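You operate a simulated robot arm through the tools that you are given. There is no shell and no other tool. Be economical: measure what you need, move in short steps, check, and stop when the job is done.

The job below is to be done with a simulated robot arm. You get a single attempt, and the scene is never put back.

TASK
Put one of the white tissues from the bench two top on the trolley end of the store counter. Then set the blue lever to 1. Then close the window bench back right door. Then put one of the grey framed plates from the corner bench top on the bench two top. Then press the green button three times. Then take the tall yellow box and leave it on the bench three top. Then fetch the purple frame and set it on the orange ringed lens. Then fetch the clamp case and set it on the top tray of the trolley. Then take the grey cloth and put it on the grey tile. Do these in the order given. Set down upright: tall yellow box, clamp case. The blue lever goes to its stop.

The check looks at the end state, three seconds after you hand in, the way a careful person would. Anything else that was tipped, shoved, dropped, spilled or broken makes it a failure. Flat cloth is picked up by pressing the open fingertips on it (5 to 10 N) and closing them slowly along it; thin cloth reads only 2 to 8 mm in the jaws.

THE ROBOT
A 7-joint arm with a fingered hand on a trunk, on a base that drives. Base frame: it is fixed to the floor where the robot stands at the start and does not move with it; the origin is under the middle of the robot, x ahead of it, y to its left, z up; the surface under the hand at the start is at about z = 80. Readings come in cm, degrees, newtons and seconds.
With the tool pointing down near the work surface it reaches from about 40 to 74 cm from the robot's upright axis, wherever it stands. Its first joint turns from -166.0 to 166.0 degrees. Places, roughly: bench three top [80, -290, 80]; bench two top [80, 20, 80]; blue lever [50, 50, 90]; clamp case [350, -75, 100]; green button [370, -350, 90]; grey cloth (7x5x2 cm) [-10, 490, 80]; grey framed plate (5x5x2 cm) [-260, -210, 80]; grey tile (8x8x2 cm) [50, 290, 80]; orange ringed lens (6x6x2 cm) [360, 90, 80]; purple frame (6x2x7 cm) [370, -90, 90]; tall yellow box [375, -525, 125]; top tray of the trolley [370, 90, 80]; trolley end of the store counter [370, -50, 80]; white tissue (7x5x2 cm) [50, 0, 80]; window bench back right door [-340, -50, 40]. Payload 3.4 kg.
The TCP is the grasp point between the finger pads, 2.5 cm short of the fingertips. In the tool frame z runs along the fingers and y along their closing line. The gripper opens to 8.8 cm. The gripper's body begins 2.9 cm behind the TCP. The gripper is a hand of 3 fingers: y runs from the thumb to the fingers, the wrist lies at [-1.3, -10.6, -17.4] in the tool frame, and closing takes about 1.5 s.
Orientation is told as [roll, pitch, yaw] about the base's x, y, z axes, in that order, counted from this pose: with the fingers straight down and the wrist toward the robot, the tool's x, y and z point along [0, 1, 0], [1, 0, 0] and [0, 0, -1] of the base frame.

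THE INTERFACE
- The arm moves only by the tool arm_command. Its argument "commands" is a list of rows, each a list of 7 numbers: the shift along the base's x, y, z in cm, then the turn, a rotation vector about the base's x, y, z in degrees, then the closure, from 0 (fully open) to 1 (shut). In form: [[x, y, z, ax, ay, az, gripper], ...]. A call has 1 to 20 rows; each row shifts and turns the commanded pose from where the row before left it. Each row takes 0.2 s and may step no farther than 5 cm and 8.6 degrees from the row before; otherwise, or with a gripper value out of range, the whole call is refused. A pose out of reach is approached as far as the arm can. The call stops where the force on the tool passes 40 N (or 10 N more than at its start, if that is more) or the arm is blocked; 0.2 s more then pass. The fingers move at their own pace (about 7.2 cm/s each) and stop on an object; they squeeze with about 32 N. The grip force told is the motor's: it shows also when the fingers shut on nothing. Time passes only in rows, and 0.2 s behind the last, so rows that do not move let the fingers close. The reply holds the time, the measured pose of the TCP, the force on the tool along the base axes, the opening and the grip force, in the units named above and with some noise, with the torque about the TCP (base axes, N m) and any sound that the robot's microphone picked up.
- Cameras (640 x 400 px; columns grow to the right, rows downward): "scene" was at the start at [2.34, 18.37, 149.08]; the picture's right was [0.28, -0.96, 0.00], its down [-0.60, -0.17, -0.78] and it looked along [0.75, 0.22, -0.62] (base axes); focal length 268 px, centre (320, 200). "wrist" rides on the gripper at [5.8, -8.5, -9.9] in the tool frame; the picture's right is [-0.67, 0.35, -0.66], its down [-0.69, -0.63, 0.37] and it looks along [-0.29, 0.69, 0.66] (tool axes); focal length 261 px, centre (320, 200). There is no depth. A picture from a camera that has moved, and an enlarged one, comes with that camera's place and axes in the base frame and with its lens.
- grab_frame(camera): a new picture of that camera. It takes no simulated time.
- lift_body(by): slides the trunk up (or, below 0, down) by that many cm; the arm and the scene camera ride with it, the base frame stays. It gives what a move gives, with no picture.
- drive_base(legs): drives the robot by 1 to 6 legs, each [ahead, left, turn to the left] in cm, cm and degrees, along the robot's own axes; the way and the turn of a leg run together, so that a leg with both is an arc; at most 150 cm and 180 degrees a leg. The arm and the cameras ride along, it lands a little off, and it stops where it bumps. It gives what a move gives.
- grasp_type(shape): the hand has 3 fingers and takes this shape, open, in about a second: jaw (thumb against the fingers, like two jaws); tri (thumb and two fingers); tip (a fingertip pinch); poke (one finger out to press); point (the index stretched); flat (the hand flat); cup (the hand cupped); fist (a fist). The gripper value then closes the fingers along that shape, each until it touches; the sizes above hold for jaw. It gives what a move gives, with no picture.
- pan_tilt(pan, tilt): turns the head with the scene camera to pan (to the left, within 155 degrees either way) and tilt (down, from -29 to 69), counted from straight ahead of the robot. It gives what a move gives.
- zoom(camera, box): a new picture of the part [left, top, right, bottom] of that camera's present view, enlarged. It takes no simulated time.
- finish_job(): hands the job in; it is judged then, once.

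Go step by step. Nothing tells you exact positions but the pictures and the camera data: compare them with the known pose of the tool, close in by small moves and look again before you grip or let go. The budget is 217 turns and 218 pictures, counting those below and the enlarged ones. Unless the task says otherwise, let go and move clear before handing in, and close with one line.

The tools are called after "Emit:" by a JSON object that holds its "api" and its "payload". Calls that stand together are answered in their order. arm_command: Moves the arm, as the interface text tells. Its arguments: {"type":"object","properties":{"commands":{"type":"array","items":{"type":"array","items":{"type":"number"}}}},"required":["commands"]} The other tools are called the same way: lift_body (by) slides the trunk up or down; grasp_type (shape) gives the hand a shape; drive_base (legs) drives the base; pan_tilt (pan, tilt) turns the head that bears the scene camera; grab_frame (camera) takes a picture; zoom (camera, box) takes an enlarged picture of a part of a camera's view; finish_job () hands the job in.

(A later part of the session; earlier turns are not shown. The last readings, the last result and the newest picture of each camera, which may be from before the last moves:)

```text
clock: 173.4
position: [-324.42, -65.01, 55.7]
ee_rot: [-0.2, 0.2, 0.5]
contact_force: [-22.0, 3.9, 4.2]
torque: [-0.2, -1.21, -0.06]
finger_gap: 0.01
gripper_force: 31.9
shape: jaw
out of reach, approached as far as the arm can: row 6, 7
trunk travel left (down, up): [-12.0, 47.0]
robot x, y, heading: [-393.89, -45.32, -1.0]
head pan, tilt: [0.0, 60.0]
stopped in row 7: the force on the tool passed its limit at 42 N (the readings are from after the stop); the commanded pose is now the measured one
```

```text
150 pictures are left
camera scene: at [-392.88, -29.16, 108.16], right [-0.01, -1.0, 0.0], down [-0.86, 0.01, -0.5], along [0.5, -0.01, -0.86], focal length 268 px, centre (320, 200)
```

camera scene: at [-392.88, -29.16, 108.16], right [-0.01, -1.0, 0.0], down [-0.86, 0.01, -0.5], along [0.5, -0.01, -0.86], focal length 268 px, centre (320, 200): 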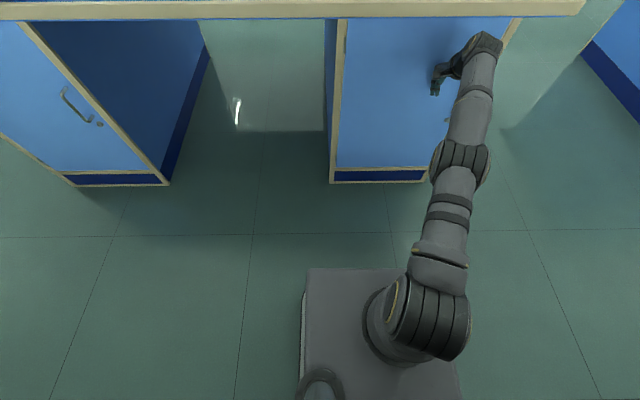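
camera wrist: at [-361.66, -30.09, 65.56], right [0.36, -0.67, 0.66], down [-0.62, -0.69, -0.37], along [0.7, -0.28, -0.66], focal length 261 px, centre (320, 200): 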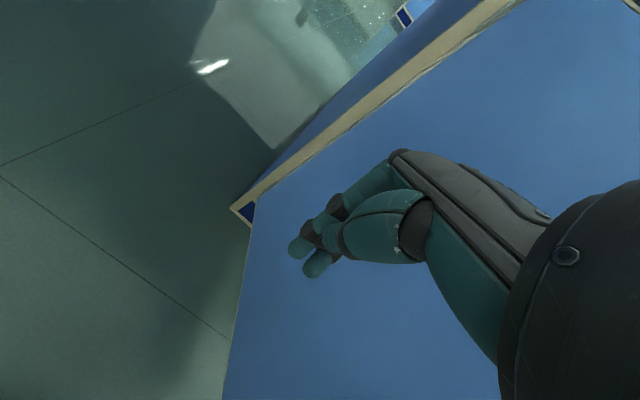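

The door is shut against its frame. I'll back off, raise the trunk, and check it.

Emit:
{"api": "arm_command", "payload": {"commands": [[-3, 0, 0, 0, 0, 0, 1], [-4, 1, 0, 0, 0, 0, 1], [-4, 2, 1, 0, 0, 0, 1], [-4, 3, 0, 0, 0, 0, 1], [-4, 3, 0, 0, 0, 0, 1], [-4, 3, 0, 0, 0, 0, 1], [-3, 3, 3, 0, 0, 0, 0.3], [-3, 3, 4, 0, 0, 0, 0.3], [0, 3, 4, 0, 0, 0, 0.3], [0, 3, 4, 0, 0, 0, 0.3]]}}

Emit:
{"api": "lift_body", "payload": {"by": 38}}

Emit:
{"api": "grab_frame", "payload": {"camera": "scene"}}

Emit:
{"api": "pan_tilt", "payload": {"pan": -50, "tilt": 25}}

Emit:
{"api": "grab_frame", "payload": {"camera": "scene"}}

```text
refused: row 7 steps farther than a row can; nothing moved
```

```text
clock: 174.6
position: [-324.59, -64.97, 62.9]
ee_rot: [0.1, 0.9, 0.4]
contact_force: [-17.8, 4.4, -5.3]
torque: [-0.45, -2.54, -0.38]
finger_gap: 0.01
gripper_force: 32.7
shape: jaw
trunk travel left (down, up): [-19.9, 39.1]
robot x, y, heading: [-394.0, -45.51, -0.9]
head pan, tilt: [0.0, 60.0]
stopped: the force on the tool passed its limit at 77 N (the readings are from after the stop); the commanded pose is now the measured one
```

```text
149 pictures are left
camera scene: at [-392.83, -29.18, 116.12], right [-0.01, -1.0, 0.0], down [-0.87, 0.01, -0.5], along [0.5, -0.01, -0.87], focal length 268 px, centre (320, 200)
```

scene: 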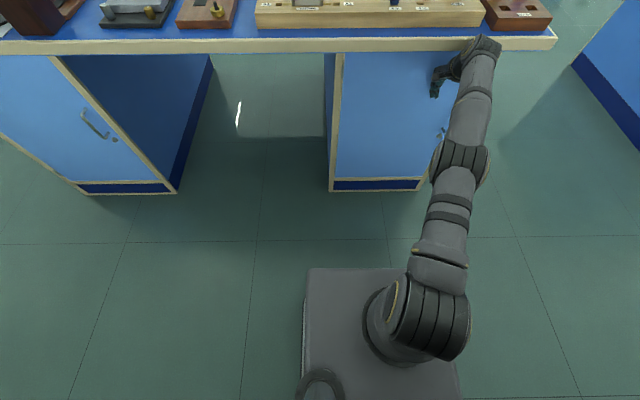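

```text
clock: 175.8
position: [-324.53, -64.91, 62.84]
ee_rot: [0.1, 0.8, 0.3]
contact_force: [-24.6, 2.2, -6.5]
torque: [-0.2, -3.4, -0.41]
finger_gap: 0.0
gripper_force: 31.6
shape: jaw
trunk travel left (down, up): [-19.9, 39.1]
robot x, y, heading: [-393.84, -45.03, -0.9]
head pan, tilt: [-50.0, 25.0]
```

```text
148 pictures are left
camera scene: at [-393.69, -36.25, 121.04], right [-0.78, -0.63, 0.0], down [-0.27, 0.33, -0.91], along [0.57, -0.7, -0.42], focal length 268 px, centre (320, 200)
```

scene: 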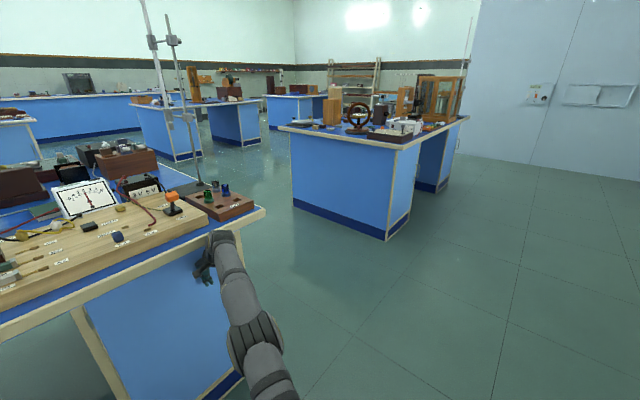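

My retreat was refused and the trunk lifted while in contact, stopping at once. I'll retreat properly now.

Emit:
{"api": "arm_command", "payload": {"commands": [[0, 0, -1.5, 0, 0, 0, 1], [-3, 0, -1, 0, 0, 0, 1], [-4, 1, 0, 0, 0, 0, 1], [-4, 2, 0, 0, 0, 0, 1], [-3.5, 3, 0, 0, 0, 0, 1], [-3.5, 3, 0, 0, 0, 0, 1], [-3.5, 3, 0, 0, 0, 0, 1], [-2, 3, 2, 0, 0, 0, 0.3], [-2, 3, 3, 0, 0, 0, 0.3], [0, 3, 3, 0, 0, 0, 0.3], [0, 3, 3, 0, 0, 0, 0.3]]}}

```text
clock: 178.2
position: [-350.09, -41.16, 71.18]
ee_rot: [0.0, 0.8, 0.5]
contact_force: [0.2, -0.9, 0.2]
torque: [0.02, 0.0, 0.01]
finger_gap: 6.18
gripper_force: 0.1
shape: jaw
trunk travel left (down, up): [-19.9, 39.1]
robot x, y, heading: [-393.46, -45.15, -0.9]
head pan, tilt: [-50.0, 25.0]
```

Emit:
{"api": "lift_body", "payload": {"by": 30}}

Emit:
{"api": "pan_tilt", "payload": {"pan": -20, "tilt": 45}}

Emit:
{"api": "grab_frame", "payload": {"camera": "scene"}}

Emit:
{"api": "pan_tilt", "payload": {"pan": -50, "tilt": 25}}

Emit:
{"api": "grab_frame", "payload": {"camera": "scene"}}

```text
clock: 181.2
position: [-350.06, -41.14, 101.22]
ee_rot: [0.1, 0.9, 0.5]
contact_force: [0.5, 0.0, -0.3]
torque: [0.0, -0.02, 0.03]
finger_gap: 6.16
gripper_force: 0.0
shape: jaw
trunk travel left (down, up): [-49.9, 9.1]
robot x, y, heading: [-393.73, -45.44, -0.8]
head pan, tilt: [-50.0, 25.0]
```

```text
clock: 182.2
position: [-349.98, -41.18, 101.24]
ee_rot: [0.1, 0.8, 0.6]
contact_force: [-0.2, 0.1, 0.2]
torque: [-0.01, -0.01, 0.0]
finger_gap: 6.18
gripper_force: 0.0
shape: jaw
trunk travel left (down, up): [-49.9, 9.1]
robot x, y, heading: [-393.55, -44.88, -0.7]
head pan, tilt: [-20.0, 45.0]
```

```text
147 pictures are left
camera scene: at [-391.75, -32.0, 148.0], right [-0.36, -0.93, 0.0], down [-0.66, 0.25, -0.71], along [0.66, -0.25, -0.71], focal length 268 px, centre (320, 200)
```

scene: 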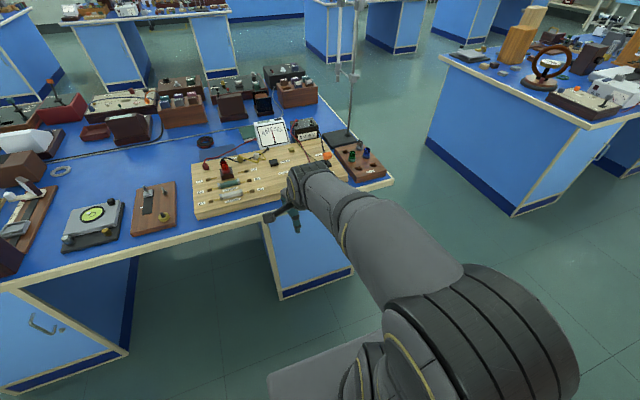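

```text
clock: 183.1
position: [-349.95, -41.13, 101.35]
ee_rot: [0.1, 0.8, 0.5]
contact_force: [0.9, -0.7, 0.0]
torque: [-0.01, -0.01, -0.02]
finger_gap: 6.14
gripper_force: 0.0
shape: jaw
trunk travel left (down, up): [-49.9, 9.1]
robot x, y, heading: [-393.86, -44.86, -1.0]
head pan, tilt: [-50.0, 25.0]
```

```text
146 pictures are left
camera scene: at [-393.53, -36.24, 151.05], right [-0.77, -0.63, 0.0], down [-0.27, 0.33, -0.91], along [0.57, -0.7, -0.42], focal length 268 px, centre (320, 200)
```

scene: 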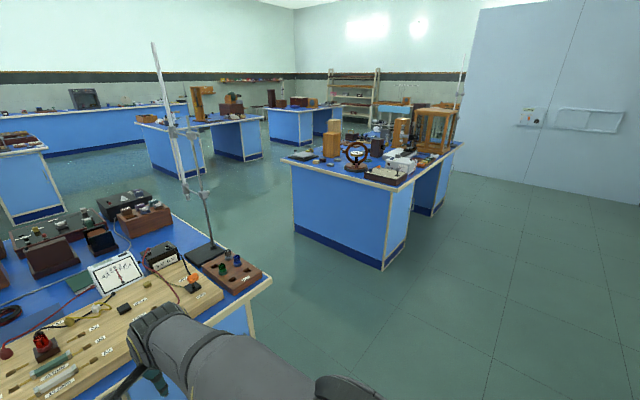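

The door is flush and the bench contents are undisturbed. Next come the grey framed plates at the near end of the corner bench (edge at y ≈ -205), so I'll stand in the aisle facing -y.

Emit:
{"api": "drive_base", "payload": {"legs": [[0, -95, 0.8], [0, 0, -90], [0, 131, 0]]}}

Emit:
{"api": "pan_tilt", "payload": {"pan": 0, "tilt": 45}}

Emit:
{"api": "grab_frame", "payload": {"camera": "scene"}}

```text
clock: 198.1
position: [-260.52, -187.29, 101.27]
ee_rot: [0.1, 0.8, -90.2]
contact_force: [-0.5, -1.1, 0.5]
torque: [0.0, 0.0, -0.02]
finger_gap: 6.18
gripper_force: 0.0
shape: jaw
trunk travel left (down, up): [-49.9, 9.1]
robot x, y, heading: [-264.18, -143.8, -91.4]
head pan, tilt: [-50.0, 25.0]
```

```text
clock: 199.3
position: [-260.4, -187.19, 101.29]
ee_rot: [0.1, 0.9, -90.2]
contact_force: [-0.2, 0.2, -0.1]
torque: [0.0, 0.01, 0.02]
finger_gap: 6.17
gripper_force: 0.1
shape: jaw
trunk travel left (down, up): [-49.9, 9.1]
robot x, y, heading: [-263.99, -143.42, -91.3]
head pan, tilt: [0.0, 45.0]
```

```text
145 pictures are left
camera scene: at [-248.24, -145.9, 148.0], right [-1.0, 0.03, 0.0], down [0.02, 0.71, -0.71], along [-0.02, -0.71, -0.71], focal length 268 px, centre (320, 200)
```

scene: 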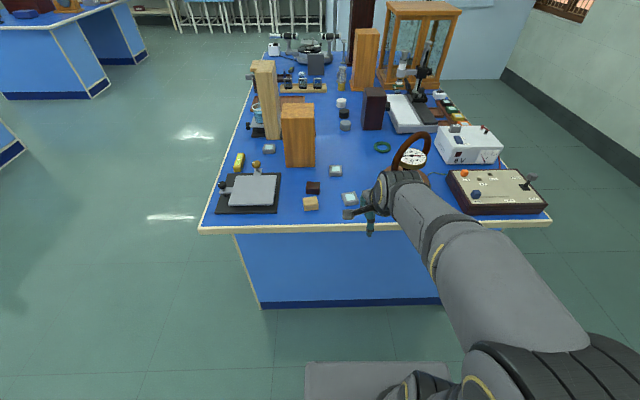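

Emit:
{"api": "zoom", "payload": {"camera": "scene", "box": [210, 130, 430, 240]}}

Emit:
{"api": "grab_frame", "payload": {"camera": "wrist"}}

```text
2.91 times, centred on (320, 185) of scene
camera zoom: at [-248.24, -145.9, 148.0], right [-1.0, 0.03, 0.0], down [0.02, 0.71, -0.71], along [-0.02, -0.71, -0.71], focal length 779 px, centre (320, 244)
```

zoom: 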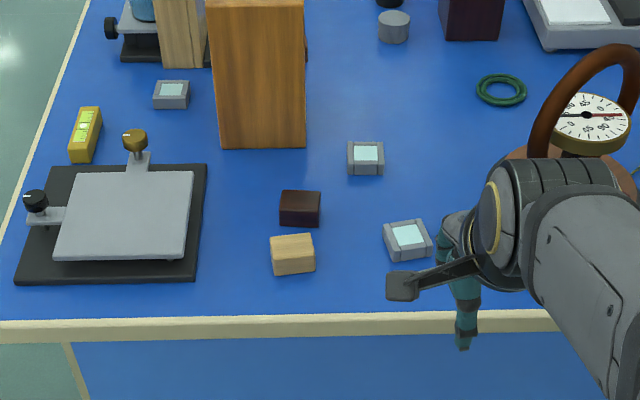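

```text
143 pictures are left
camera wrist: at [-254.82, -178.96, 111.32], right [-0.67, -0.36, 0.65], down [-0.68, 0.64, -0.36], along [-0.29, -0.68, -0.67], focal length 261 px, centre (320, 200)
```

wrist: 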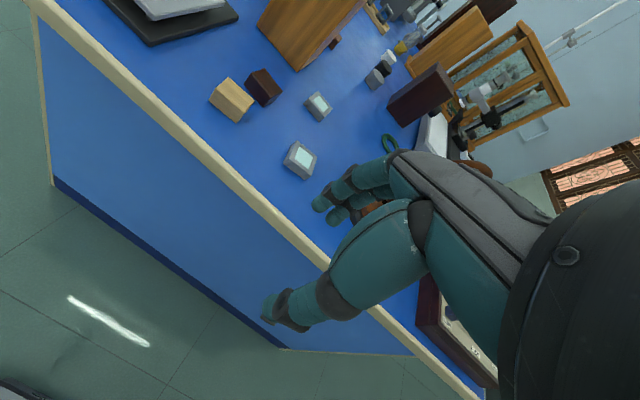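

The nearest grey framed plate is at about (-260.6, -212.4), turned by roughly 16–20°. I'll move a bit closer and hover over it with a matching yaw.

Emit:
{"api": "drive_base", "payload": {"legs": [[10, 0, 1.3]]}}

Emit:
{"api": "arm_command", "payload": {"commands": [[0, -3, 0, 0, 0, 8, 0], [0, -4, 0, 0, 0, 8, 0], [0, -4, 0, 0, 0, 0, 0], [0, -3, -3, 0, 0, 0, 0], [0, 0, -4, 0, 0, 0, 0], [0, 0, 0, 0, 0, 0, 0]]}}

Emit:
{"api": "grab_frame", "payload": {"camera": "wrist"}}

```text
clock: 200.4
position: [-259.78, -197.45, 101.19]
ee_rot: [0.1, 0.9, -88.8]
contact_force: [-0.7, -0.5, 0.3]
torque: [0.01, -0.02, -0.01]
finger_gap: 6.16
gripper_force: 0.0
shape: jaw
trunk travel left (down, up): [-49.9, 9.1]
robot x, y, heading: [-263.77, -153.84, -90.4]
head pan, tilt: [0.0, 45.0]
```

```text
clock: 201.8
position: [-259.51, -211.27, 94.19]
ee_rot: [0.2, 0.8, -72.9]
contact_force: [-0.1, -0.4, -0.6]
torque: [-0.02, 0.0, 0.0]
finger_gap: 8.77
gripper_force: 0.0
shape: jaw
trunk travel left (down, up): [-49.9, 9.1]
robot x, y, heading: [-264.1, -153.32, -90.1]
head pan, tilt: [0.0, 45.0]
```

```text
142 pictures are left
camera wrist: at [-256.53, -201.69, 104.22], right [-0.54, -0.54, 0.65], down [-0.84, 0.4, -0.36], along [-0.07, -0.74, -0.67], focal length 261 px, centre (320, 200)
```

wrist: 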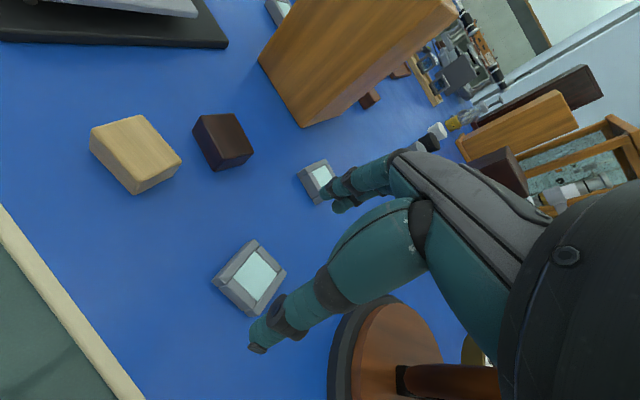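

Emit:
{"api": "arm_command", "payload": {"commands": [[-1.1, -1.5, -2, 0, 0, -6, 0], [0, 0, -4, 0, 0, 0, 0], [0, 0, -3, 0, 0, 0, 0], [0, 0, -1.3, 0, 0, 0, 0], [0, 0, 0, 0, 0, 0, 0]]}}

Emit:
{"api": "grab_frame", "payload": {"camera": "wrist"}}

```text
clock: 203.1
position: [-260.75, -212.93, 83.77]
ee_rot: [0.1, 0.9, -79.1]
contact_force: [0.6, 0.6, -0.4]
torque: [-0.02, -0.01, 0.01]
finger_gap: 8.78
gripper_force: 0.1
shape: jaw
trunk travel left (down, up): [-49.9, 9.1]
robot x, y, heading: [-264.33, -154.27, -90.3]
head pan, tilt: [0.0, 45.0]
```

```text
141 pictures are left
camera wrist: at [-256.72, -203.67, 93.85], right [-0.59, -0.48, 0.65], down [-0.79, 0.49, -0.36], along [-0.15, -0.73, -0.67], focal length 261 px, centre (320, 200)
```

wrist: 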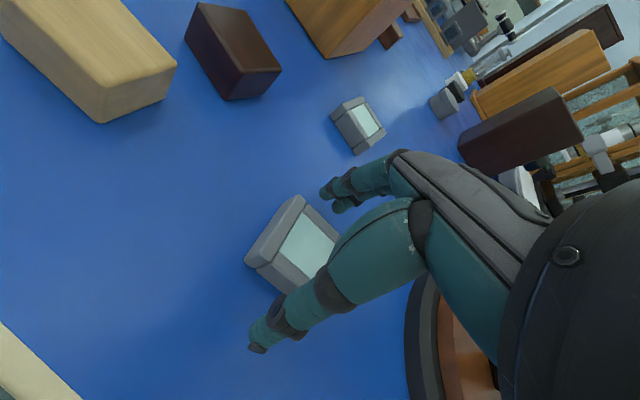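

Aligned and straddling. I'll lower a little and close.

Emit:
{"api": "arm_command", "payload": {"commands": [[0, 0, -0.8, 0, 0, 0, 0], [0, 0, 0, 0, 0, 0, 0.3], [0, 0, 0, 0, 0, 0, 0.6], [0, 0, 0, 0, 0, 0, 1], [0, 0, 0, 0, 0, 0, 1], [0, 0, 0, 0, 0, 0, 1]]}}

```text
clock: 204.4
position: [-260.64, -213.02, 82.94]
ee_rot: [0.1, 0.9, -78.8]
contact_force: [0.4, -0.4, 0.5]
torque: [0.02, 0.01, 0.01]
finger_gap: 4.35
gripper_force: 32.5
shape: jaw
trunk travel left (down, up): [-49.9, 9.1]
robot x, y, heading: [-264.02, -153.68, -90.5]
head pan, tilt: [0.0, 45.0]
```

Emit:
{"api": "arm_command", "payload": {"commands": [[0, 0, 2, 0, 0, 0, 1], [0, 0, 4, 0, 0, 0, 1], [0, 0, 4, 0, 0, 0, 1], [0, 2, 4, 0, 0, 0, 1], [0, 3, 4, 0, 0, 0, 1], [0, 3, 4, 0, 0, 0, 1], [0, 3, 4, 0, 0, 0, 1], [0, 3, 4, 0, 0, 0, 1], [0, 3, 4, 0, 0, 0, 1]]}}

Emit:
{"api": "grab_frame", "payload": {"camera": "wrist"}}

```text
clock: 206.4
position: [-260.7, -195.92, 117.11]
ee_rot: [0.1, 1.0, -78.9]
contact_force: [0.1, 0.6, -0.5]
torque: [-0.01, 0.0, 0.0]
finger_gap: 4.31
gripper_force: 31.9
shape: jaw
trunk travel left (down, up): [-49.9, 9.1]
robot x, y, heading: [-263.98, -153.76, -90.2]
head pan, tilt: [0.0, 45.0]
```

```text
140 pictures are left
camera wrist: at [-256.7, -186.67, 127.22], right [-0.59, -0.48, 0.65], down [-0.79, 0.49, -0.36], along [-0.15, -0.73, -0.67], focal length 261 px, centre (320, 200)
```

wrist: 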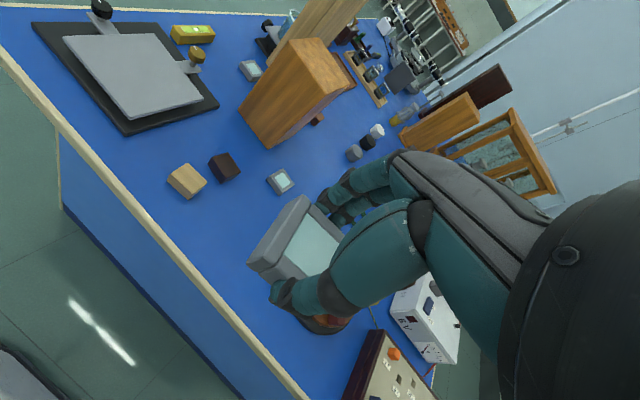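

The plate is held. I'll drive back to bench two.

Emit:
{"api": "drive_base", "payload": {"legs": [[-18, 0, 0], [0, 0, 90.3], [150, 0, 0], [92, 0, 0], [0, 138, 0]]}}

Emit:
{"api": "pan_tilt", "payload": {"pan": 10, "tilt": 50}}

Emit:
{"api": "grab_frame", "payload": {"camera": "scene"}}

```text
clock: 229.8
position: [28.68, -1.82, 117.2]
ee_rot: [0.2, 0.9, 9.1]
contact_force: [0.1, 0.3, -0.1]
torque: [-0.01, -0.03, -0.01]
finger_gap: 4.29
gripper_force: 31.8
shape: jaw
trunk travel left (down, up): [-49.9, 9.1]
robot x, y, heading: [-13.84, -3.63, -2.3]
head pan, tilt: [0.0, 45.0]
```

```text
clock: 230.6
position: [28.52, -1.9, 117.1]
ee_rot: [0.1, 0.9, 9.1]
contact_force: [-0.4, 1.4, -1.0]
torque: [0.02, -0.02, 0.0]
finger_gap: 4.29
gripper_force: 32.2
shape: jaw
trunk travel left (down, up): [-49.9, 9.1]
robot x, y, heading: [-13.61, -3.9, -1.9]
head pan, tilt: [10.0, 50.0]
```

```text
139 pictures are left
camera scene: at [-11.51, 13.34, 147.3], right [0.13, -0.99, 0.0], down [-0.76, -0.1, -0.64], along [0.64, 0.09, -0.77], focal length 268 px, centre (320, 200)
```

scene: 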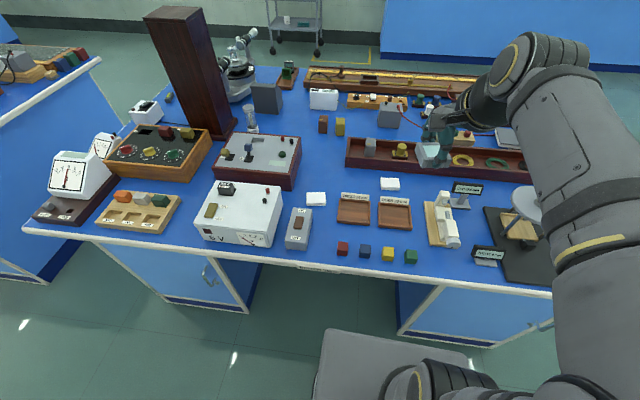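

The cleared spot at about (53, 15) is free for the plate. I'll move in and lower it there.

Emit:
{"api": "drive_base", "payload": {"legs": [[10, 8, 2]]}}

```text
clock: 231.8
position: [38.71, 7.42, 117.07]
ee_rot: [0.0, 0.9, 11.1]
contact_force: [0.0, 0.7, -1.2]
torque: [-0.01, -0.01, 0.01]
finger_gap: 4.31
gripper_force: 32.1
shape: jaw
trunk travel left (down, up): [-49.9, 9.1]
robot x, y, heading: [-3.48, 3.9, -0.5]
head pan, tilt: [10.0, 50.0]
```

Emit:
{"api": "arm_command", "payload": {"commands": [[3.5, 1.8, -2, 0, 0, -5.5, 1], [3.5, 2, -2, 0, 0, -5.5, 1], [3.5, 2, -2, 0, 0, 0, 1], [3.8, 2, -2, 0, 0, 0, 1], [0, 0, -5, 0, 0, 0, 1], [0, 0, -5, 0, 0, 0, 1], [0, 0, -5, 0, 0, 0, 1], [0, 0, -4, 0, 0, 0, 1], [0, 0, 0, 0, 0, 0, 1]]}}

Emit:
{"api": "grab_frame", "payload": {"camera": "wrist"}}

```text
clock: 233.8
position: [52.75, 15.31, 90.24]
ee_rot: [0.1, 0.9, 0.0]
contact_force: [-0.7, -0.1, 0.3]
torque: [-0.02, 0.02, 0.0]
finger_gap: 4.27
gripper_force: 32.2
shape: jaw
trunk travel left (down, up): [-49.9, 9.1]
robot x, y, heading: [-3.8, 4.06, -0.4]
head pan, tilt: [10.0, 50.0]
```

```text
138 pictures are left
camera wrist: at [44.31, 21.01, 100.23], right [0.36, -0.67, 0.65], down [-0.63, -0.69, -0.36], along [0.68, -0.28, -0.67], focal length 261 px, centre (320, 200)
```

wrist: 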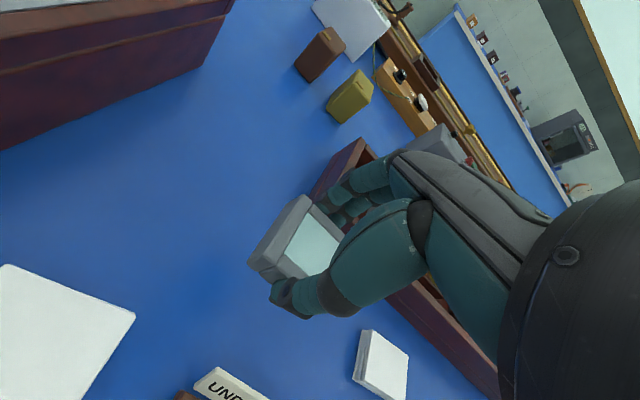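

Emit:
{"api": "arm_command", "payload": {"commands": [[0, 0, -4, 0, 0, 0, 1], [0, 0, -2, 0, 0, 0, 1], [0, 0, -0.7, 0, 0, 0, 1], [0, 0, -0.4, 0, 0, 0, 1], [0, 0, 0, 0, 0, 0, 1]]}}

```text
clock: 235.0
position: [52.88, 15.15, 83.04]
ee_rot: [0.1, 0.8, 0.0]
contact_force: [-0.7, 0.5, 0.0]
torque: [0.03, -0.01, 0.02]
finger_gap: 4.31
gripper_force: 31.8
shape: jaw
trunk travel left (down, up): [-49.9, 9.1]
robot x, y, heading: [-3.84, 3.82, -0.2]
head pan, tilt: [10.0, 50.0]
```

Emit:
{"api": "arm_command", "payload": {"commands": [[0, 0, -0.2, 0, 0, 0, 1], [0, 0, -0.2, 0, 0, 0, 1], [0, 0, 0, 0, 0, 0, 1]]}}

```text
clock: 235.8
position: [52.94, 15.25, 82.89]
ee_rot: [0.2, 0.6, -0.1]
contact_force: [1.1, 0.6, 14.7]
torque: [-0.01, -0.11, 0.02]
finger_gap: 4.3
gripper_force: 31.8
shape: jaw
trunk travel left (down, up): [-49.9, 9.1]
robot x, y, heading: [-3.48, 3.85, -0.2]
head pan, tilt: [10.0, 50.0]
```

Touchdown. I'll open, lift clear and look.

Emit:
{"api": "arm_command", "payload": {"commands": [[0, 0, 0.15, 0, 0, 0, 1], [0, 0, 0, 0, 0, 0, 0.4], [0, 0, 0, 0, 0, 0, 0.3], [0, 0, 0, 0, 0, 0, 0.3], [0, 0, 2, 0, 0, 0, 0.3], [0, 0, 4, 0, 0, 0, 0.3], [0, 0, 5, 0, 0, 0, 0.3], [-2, 0, 4, 0, 0, 0, 0.3], [-3, 0, 4, 0, 0, 0, 0.3], [-3, 0, 4, 0, 0, 0, 0.3], [-3, 0, 4, 0, 0, 0, 0.3], [-3, 0, 4, 0, 0, 0, 0.3], [-3, 0, 3, 0, 0, 0, 0.3]]}}

Emit:
{"api": "grab_frame", "payload": {"camera": "scene"}}

```text
clock: 238.6
position: [35.82, 15.4, 116.9]
ee_rot: [0.1, 0.9, -0.1]
contact_force: [0.3, 0.5, 0.6]
torque: [0.01, -0.01, 0.04]
finger_gap: 6.11
gripper_force: 0.1
shape: jaw
trunk travel left (down, up): [-49.9, 9.1]
robot x, y, heading: [-3.72, 3.87, -0.1]
head pan, tilt: [10.0, 50.0]
```

```text
137 pictures are left
camera scene: at [-1.98, 21.22, 147.3], right [0.17, -0.99, 0.0], down [-0.75, -0.13, -0.64], along [0.63, 0.11, -0.77], focal length 268 px, centre (320, 200)
```

scene: 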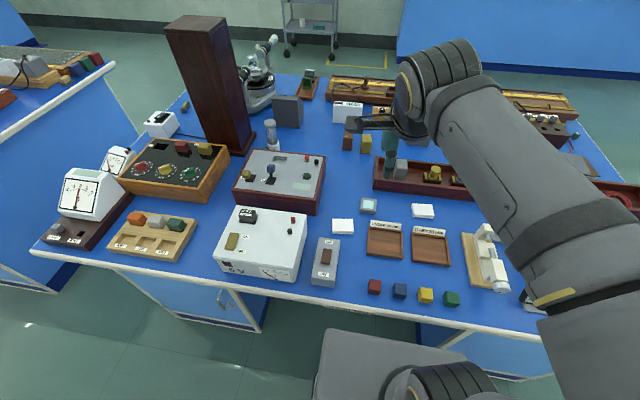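

The plate is on bench two. Next is the green button at the far end of the store counter, so I'll drive there.

Emit:
{"api": "drive_base", "payload": {"legs": [[-16, 0, 0], [0, -138, 0], [150, 0, 0], [150, 0, 0], [0, -110, 0], [0, -105, 0]]}}

Emit:
{"api": "pan_tilt", "payload": {"pan": 0, "tilt": 30}}

Emit:
{"api": "grab_frame", "payload": {"camera": "scene"}}

```text
clock: 271.0
position: [314.22, -349.18, 116.83]
ee_rot: [0.1, 0.9, -1.0]
contact_force: [-0.5, 0.3, -0.5]
torque: [-0.01, 0.04, 0.02]
finger_gap: 6.16
gripper_force: 0.1
shape: jaw
trunk travel left (down, up): [-49.9, 9.1]
robot x, y, heading: [274.76, -359.9, -1.4]
head pan, tilt: [10.0, 50.0]
```

```text
clock: 271.9
position: [314.35, -349.13, 116.83]
ee_rot: [0.1, 0.9, -1.1]
contact_force: [-0.1, 0.9, 0.8]
torque: [-0.02, 0.0, -0.01]
finger_gap: 6.11
gripper_force: 0.1
shape: jaw
trunk travel left (down, up): [-49.9, 9.1]
robot x, y, heading: [274.69, -360.0, -1.2]
head pan, tilt: [0.0, 30.0]
```

```text
136 pictures are left
camera scene: at [278.05, -344.08, 150.25], right [-0.02, -1.0, 0.0], down [-0.5, 0.01, -0.87], along [0.87, -0.02, -0.5], focal length 268 px, centre (320, 200)
```

scene: 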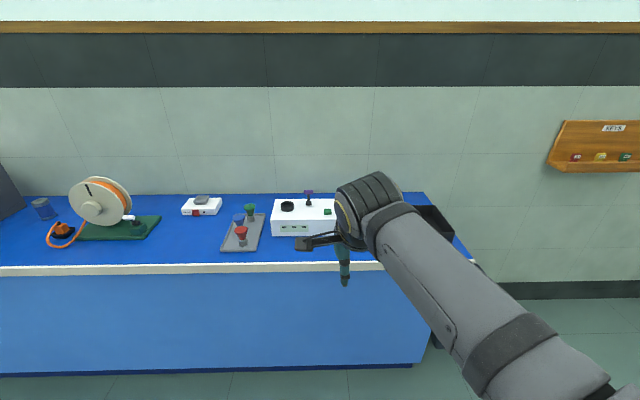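

Emit:
{"api": "zoom", "payload": {"camera": "scene", "box": [210, 180, 350, 260]}}

Emit:
{"api": "grab_frame", "payload": {"camera": "wrist"}}

```text
4.57 times, centred on (280, 220) of scene
camera zoom: at [278.05, -344.08, 150.25], right [-0.02, -1.0, 0.0], down [-0.5, 0.01, -0.87], along [0.87, -0.02, -0.5], focal length 1224 px, centre (503, 109)
```

zoom: 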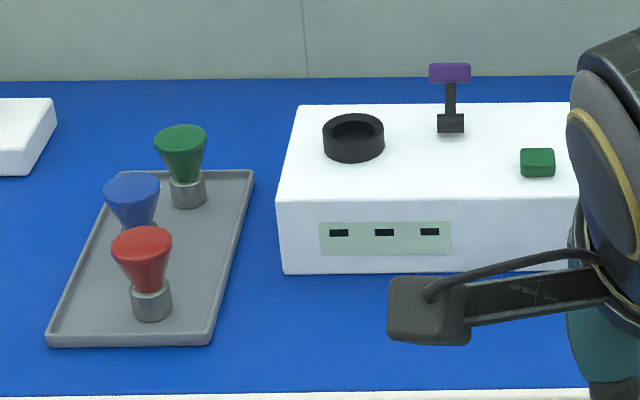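

```text
134 pictures are left
camera wrist: at [305.96, -343.3, 126.89], right [0.35, -0.68, 0.65], down [-0.65, -0.67, -0.36], along [0.68, -0.3, -0.67], focal length 261 px, centre (320, 200)
```

wrist: 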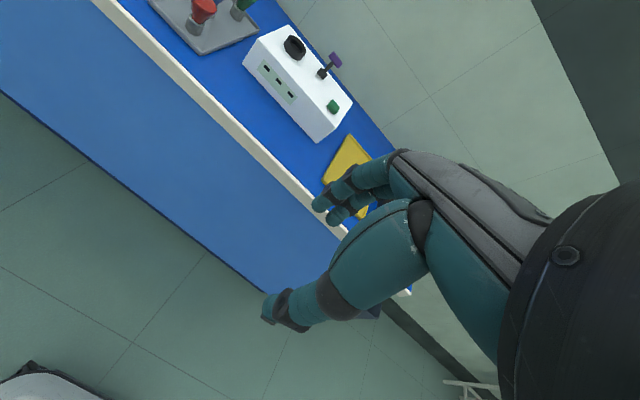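

The green button is on the white box at about (366, -349). I'll move closer and shape the hand to poke.

Emit:
{"api": "drive_base", "payload": {"legs": [[32, 0, 1.3]]}}

Emit:
{"api": "grasp_type", "payload": {"shape": "poke"}}

Emit:
{"api": "pan_tilt", "payload": {"pan": 0, "tilt": 45}}

Emit:
{"api": "grab_frame", "payload": {"camera": "scene"}}

Emit:
{"api": "grab_frame", "payload": {"camera": "wrist"}}

```text
clock: 274.0
position: [345.58, -348.4, 116.87]
ee_rot: [0.2, 0.9, 0.5]
contact_force: [-0.4, -0.3, 0.2]
torque: [-0.01, -0.01, 0.01]
finger_gap: 6.12
gripper_force: 0.0
shape: jaw
trunk travel left (down, up): [-49.9, 9.1]
robot x, y, heading: [306.01, -360.19, -0.1]
head pan, tilt: [0.0, 30.0]
```

```text
clock: 274.9
position: [345.5, -348.5, 116.82]
ee_rot: [0.1, 0.9, 0.4]
contact_force: [0.1, 0.2, 0.9]
torque: [-0.01, -0.01, -0.02]
finger_gap: 0.0
gripper_force: 0.1
shape: poke
trunk travel left (down, up): [-49.9, 9.1]
robot x, y, heading: [305.92, -360.27, 0.3]
head pan, tilt: [0.0, 30.0]
```

```text
clock: 275.6
position: [345.64, -348.48, 116.86]
ee_rot: [0.0, 0.9, 0.4]
contact_force: [0.2, -0.7, -0.8]
torque: [0.0, 0.0, 0.04]
finger_gap: 0.0
gripper_force: 0.2
shape: poke
trunk travel left (down, up): [-49.9, 9.1]
robot x, y, heading: [305.99, -360.15, -0.0]
head pan, tilt: [0.0, 45.0]
```

```text
133 pictures are left
camera scene: at [308.22, -344.31, 148.0], right [0.0, -1.0, 0.0], down [-0.71, 0.0, -0.71], along [0.71, 0.0, -0.71], focal length 268 px, centre (320, 200)
```

scene: 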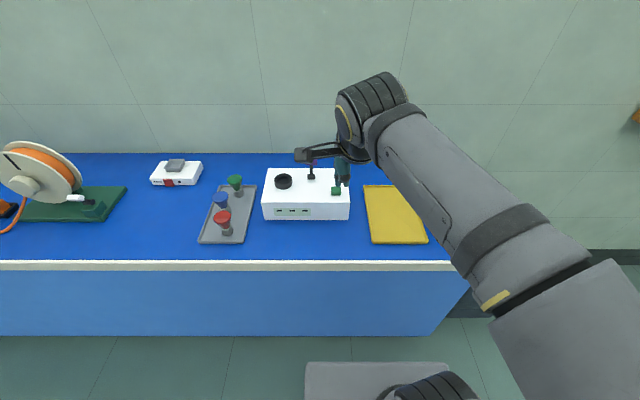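

```text
132 pictures are left
camera wrist: at [337.0, -342.84, 126.89], right [0.36, -0.67, 0.65], down [-0.63, -0.69, -0.36], along [0.69, -0.28, -0.67], focal length 261 px, centre (320, 200)
```

wrist: 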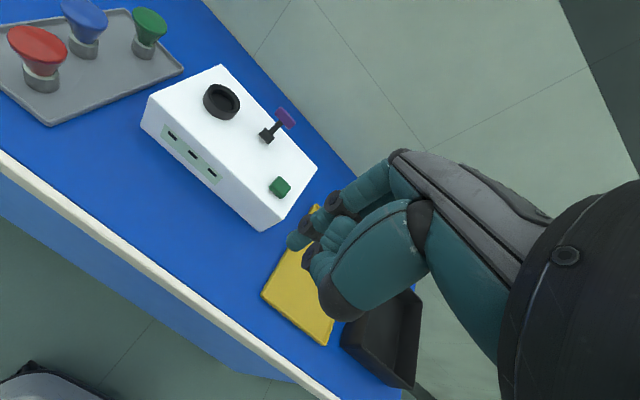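

Emit:
{"api": "arm_command", "payload": {"commands": [[4.2, -0.2, -2, 0, 0, 0, 0], [4.2, -0.2, -2, 0, 0, 0, 0], [4.2, -0.2, -2, 0, 0, 0, 0], [4.2, -0.1, -2, 0, 0, 0, 0], [4, 0, -2, 0, 0, 0, 0], [0, 0, -4, 0, 0, 0, 0], [0, 0, -3.3, 0, 0, 0, 0], [0, 0, 0, 0, 0, 0, 0]]}}

Emit:
{"api": "grab_frame", "payload": {"camera": "wrist"}}

Emit:
{"api": "zoom", "payload": {"camera": "scene", "box": [260, 150, 400, 240]}}

```text
clock: 277.4
position: [366.22, -349.12, 99.31]
ee_rot: [0.0, 0.9, 0.3]
contact_force: [-0.2, 0.3, 0.1]
torque: [-0.05, 0.02, -0.03]
finger_gap: 0.0
gripper_force: 0.1
shape: poke
trunk travel left (down, up): [-49.9, 9.1]
robot x, y, heading: [305.85, -360.22, 0.0]
head pan, tilt: [0.0, 45.0]
```

```text
131 pictures are left
camera wrist: at [357.71, -343.42, 109.46], right [0.36, -0.67, 0.65], down [-0.63, -0.69, -0.36], along [0.69, -0.28, -0.67], focal length 261 px, centre (320, 200)
```

wrist: 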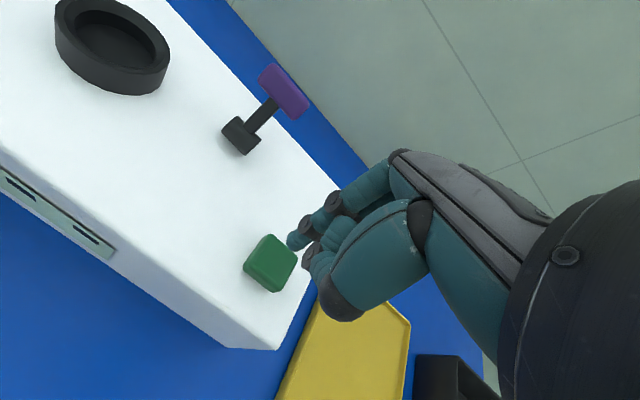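

```text
4.44 times, centred on (330, 195) of scene
camera zoom: at [308.24, -344.31, 147.99], right [0.0, -1.0, 0.0], down [-0.71, 0.0, -0.71], along [0.71, 0.0, -0.71], focal length 1190 px, centre (276, 222)
```

zoom: 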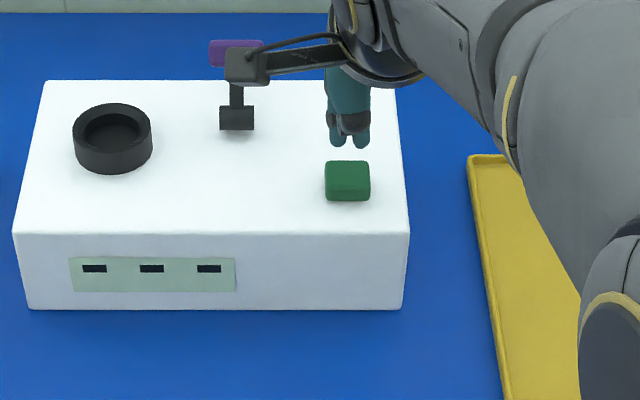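

The fingertip is about 0.8 cm to the left of the button centre. I'll correct that and descend to touch.

Emit:
{"api": "arm_command", "payload": {"commands": [[0.1, -0.8, -1.5, 0, 0, 0, 0], [0, 0, -1.2, 0, 0, 0, 0], [0, 0, -0.4, 0, 0, 0, 0], [0, 0, 0, 0, 0, 0, 0]]}}

Emit:
{"api": "grab_frame", "payload": {"camera": "wrist"}}

```text
clock: 278.4
position: [366.33, -349.91, 96.5]
ee_rot: [0.0, 0.9, 0.5]
contact_force: [-1.0, 1.4, 3.5]
torque: [0.01, 0.0, 0.02]
finger_gap: 0.02
gripper_force: 0.1
shape: poke
trunk travel left (down, up): [-49.9, 9.1]
robot x, y, heading: [306.07, -360.15, -0.2]
head pan, tilt: [0.0, 45.0]
heard: click
```

```text
129 pictures are left
camera wrist: at [357.9, -344.23, 106.51], right [0.36, -0.67, 0.65], down [-0.63, -0.69, -0.36], along [0.69, -0.28, -0.67], focal length 261 px, centre (320, 200)
```

wrist: 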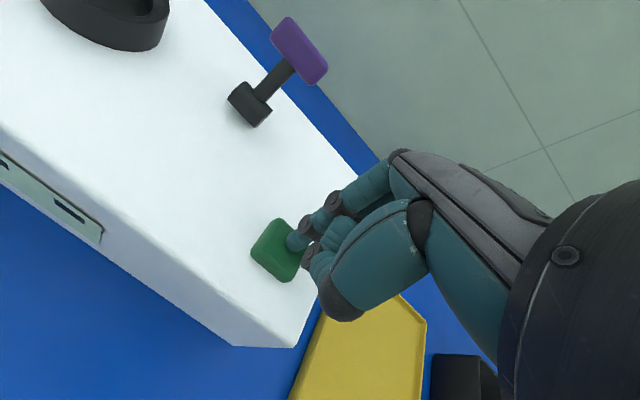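

One click. I'll release fully and press again.

Emit:
{"api": "arm_command", "payload": {"commands": [[0, 0, 1, 0, 0, 0, 0], [0, 0, 1, 0, 0, 0, 0], [0, 0, 0, 0, 0, 0, 0]]}}

Emit:
{"api": "arm_command", "payload": {"commands": [[0, 0, -1, 0, 0, 0, 0], [0, 0, -0.6, 0, 0, 0, 0], [0, 0, -0.4, 0, 0, 0, 0], [0, 0, 0, 0, 0, 0, 0]]}}

Emit:
{"api": "arm_command", "payload": {"commands": [[0, 0, 1, 0, 0, 0, 0], [0, 0, 1, 0, 0, 0, 0], [0, 0, 0, 0, 0, 0, 0]]}}

```text
clock: 279.2
position: [366.14, -349.94, 98.46]
ee_rot: [0.1, 1.0, 0.4]
contact_force: [0.0, -0.1, -0.3]
torque: [-0.01, 0.01, -0.03]
finger_gap: 0.02
gripper_force: 0.1
shape: poke
trunk travel left (down, up): [-49.9, 9.1]
robot x, y, heading: [306.34, -359.95, 0.1]
head pan, tilt: [0.0, 45.0]
```

```text
clock: 280.2
position: [366.36, -349.93, 96.43]
ee_rot: [0.0, 0.9, 0.4]
contact_force: [0.5, -1.5, 2.6]
torque: [-0.06, 0.01, 0.01]
finger_gap: 0.0
gripper_force: 0.0
shape: poke
trunk travel left (down, up): [-49.9, 9.1]
robot x, y, heading: [305.76, -360.2, 0.1]
head pan, tilt: [0.0, 45.0]
heard: click
```

```text
clock: 281.0
position: [366.36, -349.93, 98.45]
ee_rot: [0.1, 0.8, 0.4]
contact_force: [0.7, 0.1, -0.1]
torque: [0.01, -0.03, 0.0]
finger_gap: 0.02
gripper_force: 0.1
shape: poke
trunk travel left (down, up): [-49.9, 9.1]
robot x, y, heading: [305.88, -360.65, 0.1]
head pan, tilt: [0.0, 45.0]
```

Two clicks. Now the third press and retreat.

Emit:
{"api": "arm_command", "payload": {"commands": [[0, 0, -1, 0, 0, 0, 0], [0, 0, -0.6, 0, 0, 0, 0], [0, 0, -0.4, 0, 0, 0, 0], [0, 0, 0, 0, 0, 0, 0]]}}

Emit:
{"api": "arm_command", "payload": {"commands": [[0, 0, 1, 0, 0, 0, 0], [0, 0, 2, 0, 0, 0, 0], [0, 0, 4, 0, 0, 0, 0], [-3, 0, 4, 0, 0, 0, 0], [-4, 0, 3, 0, 0, 0, 0], [-4, 0, 3, 0, 0, 0, 0], [-4, 0, 2, 0, 0, 0, 0], [-4, 0, 1, 0, 0, 0, 0], [-3, 0, 0, 0, 0, 0, 0]]}}

Emit:
{"api": "grasp_type", "payload": {"shape": "jaw"}}

Emit:
{"api": "pan_tilt", "payload": {"pan": -60, "tilt": 20}}

Emit:
{"api": "grab_frame", "payload": {"camera": "scene"}}

```text
clock: 282.0
position: [366.46, -349.94, 96.54]
ee_rot: [0.1, 0.8, 0.5]
contact_force: [1.5, -0.2, 3.9]
torque: [-0.02, -0.02, 0.04]
finger_gap: 0.03
gripper_force: 0.0
shape: poke
trunk travel left (down, up): [-49.9, 9.1]
robot x, y, heading: [306.17, -360.4, 0.2]
head pan, tilt: [0.0, 45.0]
heard: click
```

```text
clock: 284.0
position: [344.48, -349.95, 116.2]
ee_rot: [0.0, 0.7, 0.4]
contact_force: [0.6, 0.0, 0.2]
torque: [0.03, -0.01, 0.0]
finger_gap: 0.01
gripper_force: 0.0
shape: poke
trunk travel left (down, up): [-49.9, 9.1]
robot x, y, heading: [306.23, -360.15, 0.2]
head pan, tilt: [0.0, 45.0]
```

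```text
clock: 284.9
position: [344.34, -350.06, 116.21]
ee_rot: [0.0, 1.0, 0.5]
contact_force: [-0.5, -0.4, -0.9]
torque: [-0.01, -0.02, -0.02]
finger_gap: 8.79
gripper_force: 0.0
shape: jaw
trunk travel left (down, up): [-49.9, 9.1]
robot x, y, heading: [305.9, -360.19, 0.1]
head pan, tilt: [0.0, 45.0]
```

```text
clock: 286.2
position: [344.43, -349.92, 116.22]
ee_rot: [0.1, 1.0, 0.4]
contact_force: [0.1, 0.3, 0.1]
torque: [0.03, 0.01, 0.0]
finger_gap: 8.8
gripper_force: 0.0
shape: jaw
trunk travel left (down, up): [-49.9, 9.1]
robot x, y, heading: [305.92, -360.02, 0.1]
head pan, tilt: [-60.0, 20.0]
```

```text
128 pictures are left
camera scene: at [304.77, -352.38, 151.86], right [-0.86, -0.5, 0.0], down [-0.17, 0.3, -0.94], along [0.47, -0.81, -0.34], focal length 268 px, centre (320, 200)
```

scene: 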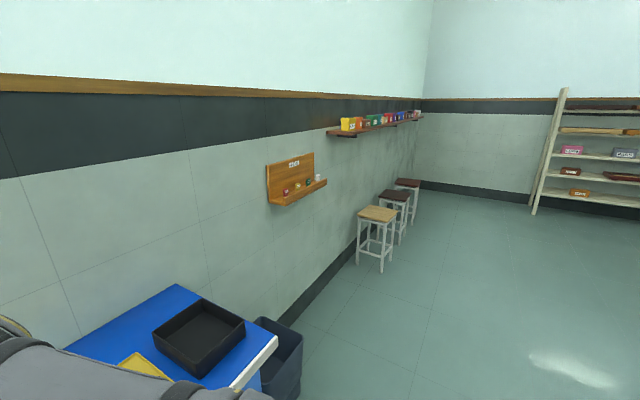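

Emit:
{"api": "zoom", "payload": {"camera": "scene", "box": [310, 90, 450, 180]}}

```text
4.44 times, centred on (380, 135) of scene
camera zoom: at [304.77, -352.38, 151.86], right [-0.86, -0.5, 0.0], down [-0.17, 0.3, -0.94], along [0.47, -0.81, -0.34], focal length 1190 px, centre (53, 489)
```

zoom: 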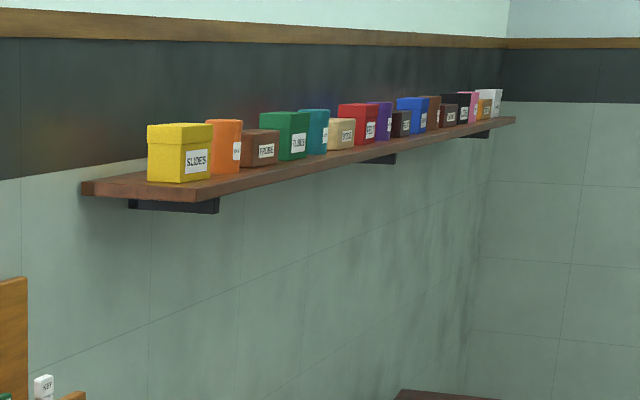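

Three clicks in all. The yellow "SLIDES" box stands first on the wall shelf near (380, -525, 134), so I'll drive to face it.

Emit:
{"api": "drive_base", "payload": {"legs": [[-30, 0, 0], [0, -150, 0], [0, -10, 0]]}}

Emit:
{"api": "pan_tilt", "payload": {"pan": 0, "tilt": 10}}

Emit:
{"api": "grab_frame", "payload": {"camera": "scene"}}

```text
clock: 296.0
position: [314.5, -509.57, 116.26]
ee_rot: [0.1, 0.9, -0.1]
contact_force: [0.8, -0.1, 0.4]
torque: [0.01, 0.0, 0.0]
finger_gap: 8.79
gripper_force: 0.0
shape: jaw
trunk travel left (down, up): [-49.9, 9.1]
robot x, y, heading: [276.45, -519.37, -0.5]
head pan, tilt: [-60.0, 20.0]
```

```text
clock: 297.3
position: [314.66, -509.57, 116.19]
ee_rot: [0.1, 0.9, 0.1]
contact_force: [0.0, -0.5, 0.1]
torque: [-0.04, 0.0, 0.03]
finger_gap: 8.79
gripper_force: 0.1
shape: jaw
trunk travel left (down, up): [-49.9, 9.1]
robot x, y, heading: [276.51, -519.4, -0.5]
head pan, tilt: [0.0, 10.0]
```

```text
126 pictures are left
camera scene: at [279.65, -503.7, 153.49], right [-0.01, -1.0, 0.0], down [-0.17, 0.0, -0.98], along [0.98, -0.01, -0.17], focal length 268 px, centre (320, 200)
```

scene: 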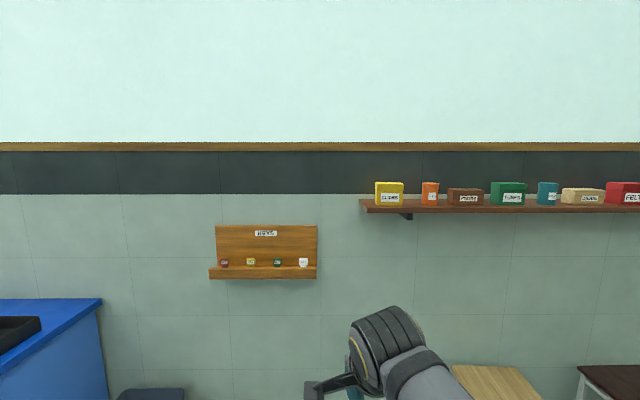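

Emit:
{"api": "zoom", "payload": {"camera": "scene", "box": [355, 165, 455, 230]}}

```text
6.15 times, centred on (405, 198) of scene
camera zoom: at [279.65, -503.7, 153.49], right [-0.01, -1.0, 0.0], down [-0.17, 0.0, -0.98], along [0.98, -0.01, -0.17], focal length 1648 px, centre (-203, 215)
```

zoom: 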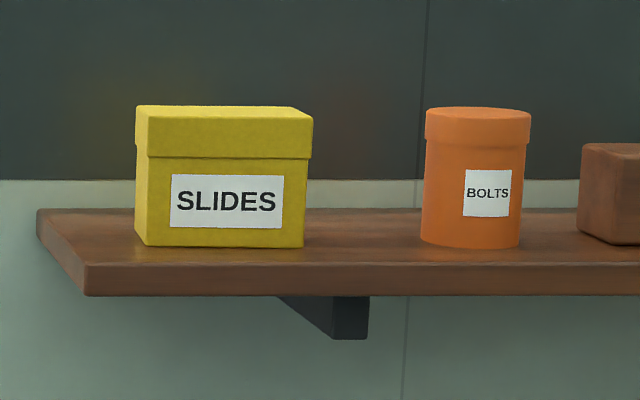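

The box is about 10 cm wide along the shelf, 6 cm deep and 8.5 cm tall, with 9 cm free behind it, so I'll grip it front to back from above. First I'll raise the trunk and arm.

Emit:
{"api": "lift_body", "payload": {"by": 9}}

Emit:
{"api": "arm_command", "payload": {"commands": [[0, 0, 4, 0, -0.9, 0, 0], [0, 0, 4, 0, 0, 0, 0], [0, 0, 4, 0, 0, 0, 0], [0, 0, 4, 0, 0, 0, 0], [0, 0, 4, 0, 0, 0, 0], [0, 0, 4, 0, 0, 0, 0], [0, 0, 2, 0, 0, 0, 0], [0, 0, 0, 0, 0, 0, 0]]}}

```text
clock: 298.6
position: [314.53, -509.5, 125.28]
ee_rot: [0.1, 0.9, 0.0]
contact_force: [-0.8, 0.3, 0.4]
torque: [-0.01, 0.0, 0.0]
finger_gap: 8.8
gripper_force: 0.0
shape: jaw
trunk travel left (down, up): [-58.9, 0.1]
robot x, y, heading: [276.11, -519.87, -0.3]
head pan, tilt: [0.0, 10.0]
```

```text
clock: 300.4
position: [314.29, -509.72, 146.79]
ee_rot: [0.2, -0.1, 0.1]
contact_force: [-1.1, 0.3, 0.0]
torque: [0.02, -0.04, 0.02]
finger_gap: 8.79
gripper_force: 0.0
shape: jaw
out of reach, approached as far as the arm can: row 6, 7
trunk travel left (down, up): [-58.9, 0.1]
robot x, y, heading: [275.85, -519.73, -0.2]
head pan, tilt: [0.0, 10.0]
```

Emit:
{"api": "drive_base", "payload": {"legs": [[46, -8, 0]]}}

Emit:
{"api": "arm_command", "payload": {"commands": [[3, -3, 0, 0, 0, 0, 0], [3, -3, 0, 0, 0, 0, 0], [3, -3, 0, 0, 0, 0, 0], [0, 0, 0, 0, 0, 0, 0]]}}

Emit:
{"api": "grab_frame", "payload": {"camera": "wrist"}}

Emit:
{"api": "grab_frame", "payload": {"camera": "scene"}}

```text
clock: 303.2
position: [360.83, -517.87, 146.79]
ee_rot: [0.1, 0.0, 0.0]
contact_force: [0.6, 0.5, 0.2]
torque: [0.01, 0.01, 0.04]
finger_gap: 8.8
gripper_force: 0.0
shape: jaw
trunk travel left (down, up): [-58.9, 0.1]
robot x, y, heading: [322.65, -527.82, -0.3]
head pan, tilt: [0.0, 10.0]
```

```text
clock: 304.2
position: [366.62, -525.35, 144.33]
ee_rot: [0.2, -0.1, 0.0]
contact_force: [1.1, -0.2, -0.5]
torque: [0.02, -0.02, 0.03]
finger_gap: 8.81
gripper_force: 0.1
shape: jaw
out of reach, approached as far as the arm can: row 1, 2, 3
trunk travel left (down, up): [-58.9, 0.1]
robot x, y, heading: [322.68, -527.46, -0.1]
head pan, tilt: [0.0, 10.0]
```

```text
124 pictures are left
camera wrist: at [357.99, -519.63, 154.25], right [0.35, -0.67, 0.65], down [-0.63, -0.68, -0.37], along [0.69, -0.28, -0.66], focal length 261 px, centre (320, 200)
```

wrist: 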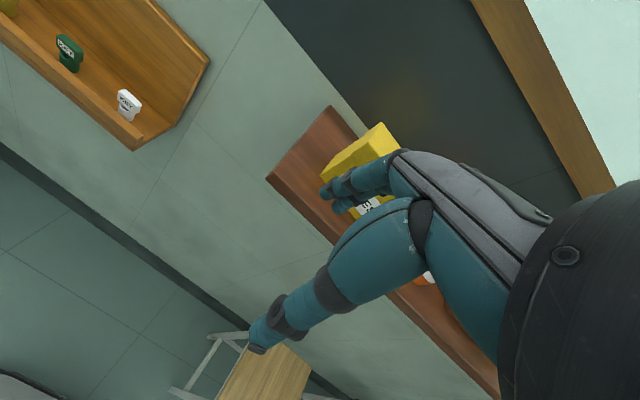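

```text
123 pictures are left
camera scene: at [326.04, -511.9, 162.49], right [0.0, -1.0, 0.0], down [-0.17, 0.0, -0.98], along [0.98, 0.0, -0.17], focal length 268 px, centre (320, 200)
```

scene: 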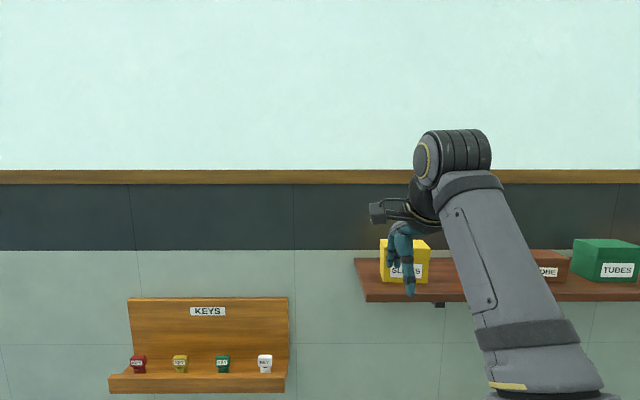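

The reachable height drops as the arm extends, so I'll keep the hand close and high and bring the base nearer to the wall.

Emit:
{"api": "arm_command", "payload": {"commands": [[-3, -3, 0, 0, 0, 0, 0], [-3, -3.5, 0, 0, 0, 0, 0], [0, 0, 2.5, 0, 0, 0, 0], [0, 0, 0, 0, 0, 0, 0]]}}

Emit:
{"api": "pan_tilt", "payload": {"pan": -20, "tilt": 55}}

Emit:
{"api": "grab_frame", "payload": {"camera": "scene"}}

```text
clock: 305.2
position: [360.58, -531.78, 146.61]
ee_rot: [0.1, -0.1, 0.0]
contact_force: [0.0, 0.4, 0.0]
torque: [0.02, 0.0, 0.0]
finger_gap: 8.79
gripper_force: 0.1
shape: jaw
trunk travel left (down, up): [-58.9, 0.1]
robot x, y, heading: [322.35, -527.32, -0.6]
head pan, tilt: [0.0, 10.0]
```

```text
clock: 306.3
position: [360.63, -531.76, 146.69]
ee_rot: [0.0, -0.1, 0.1]
contact_force: [0.6, 0.0, -0.1]
torque: [0.01, -0.01, 0.03]
finger_gap: 8.8
gripper_force: 0.0
shape: jaw
trunk travel left (down, up): [-58.9, 0.1]
robot x, y, heading: [322.52, -527.68, -0.5]
head pan, tilt: [-20.0, 55.0]
```

```text
122 pictures are left
camera scene: at [323.51, -514.29, 155.66], right [-0.35, -0.94, 0.0], down [-0.77, 0.28, -0.57], along [0.54, -0.2, -0.82], focal length 268 px, centre (320, 200)
```

scene: 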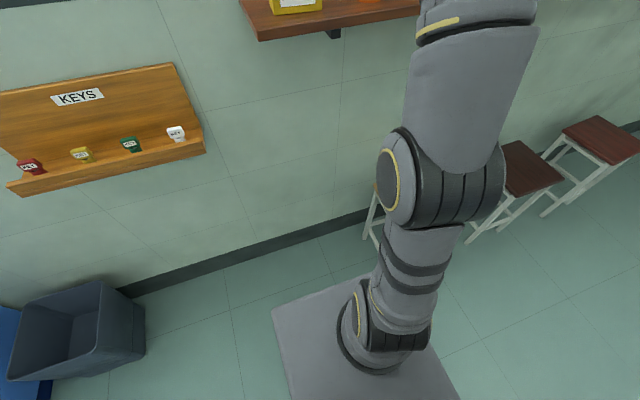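

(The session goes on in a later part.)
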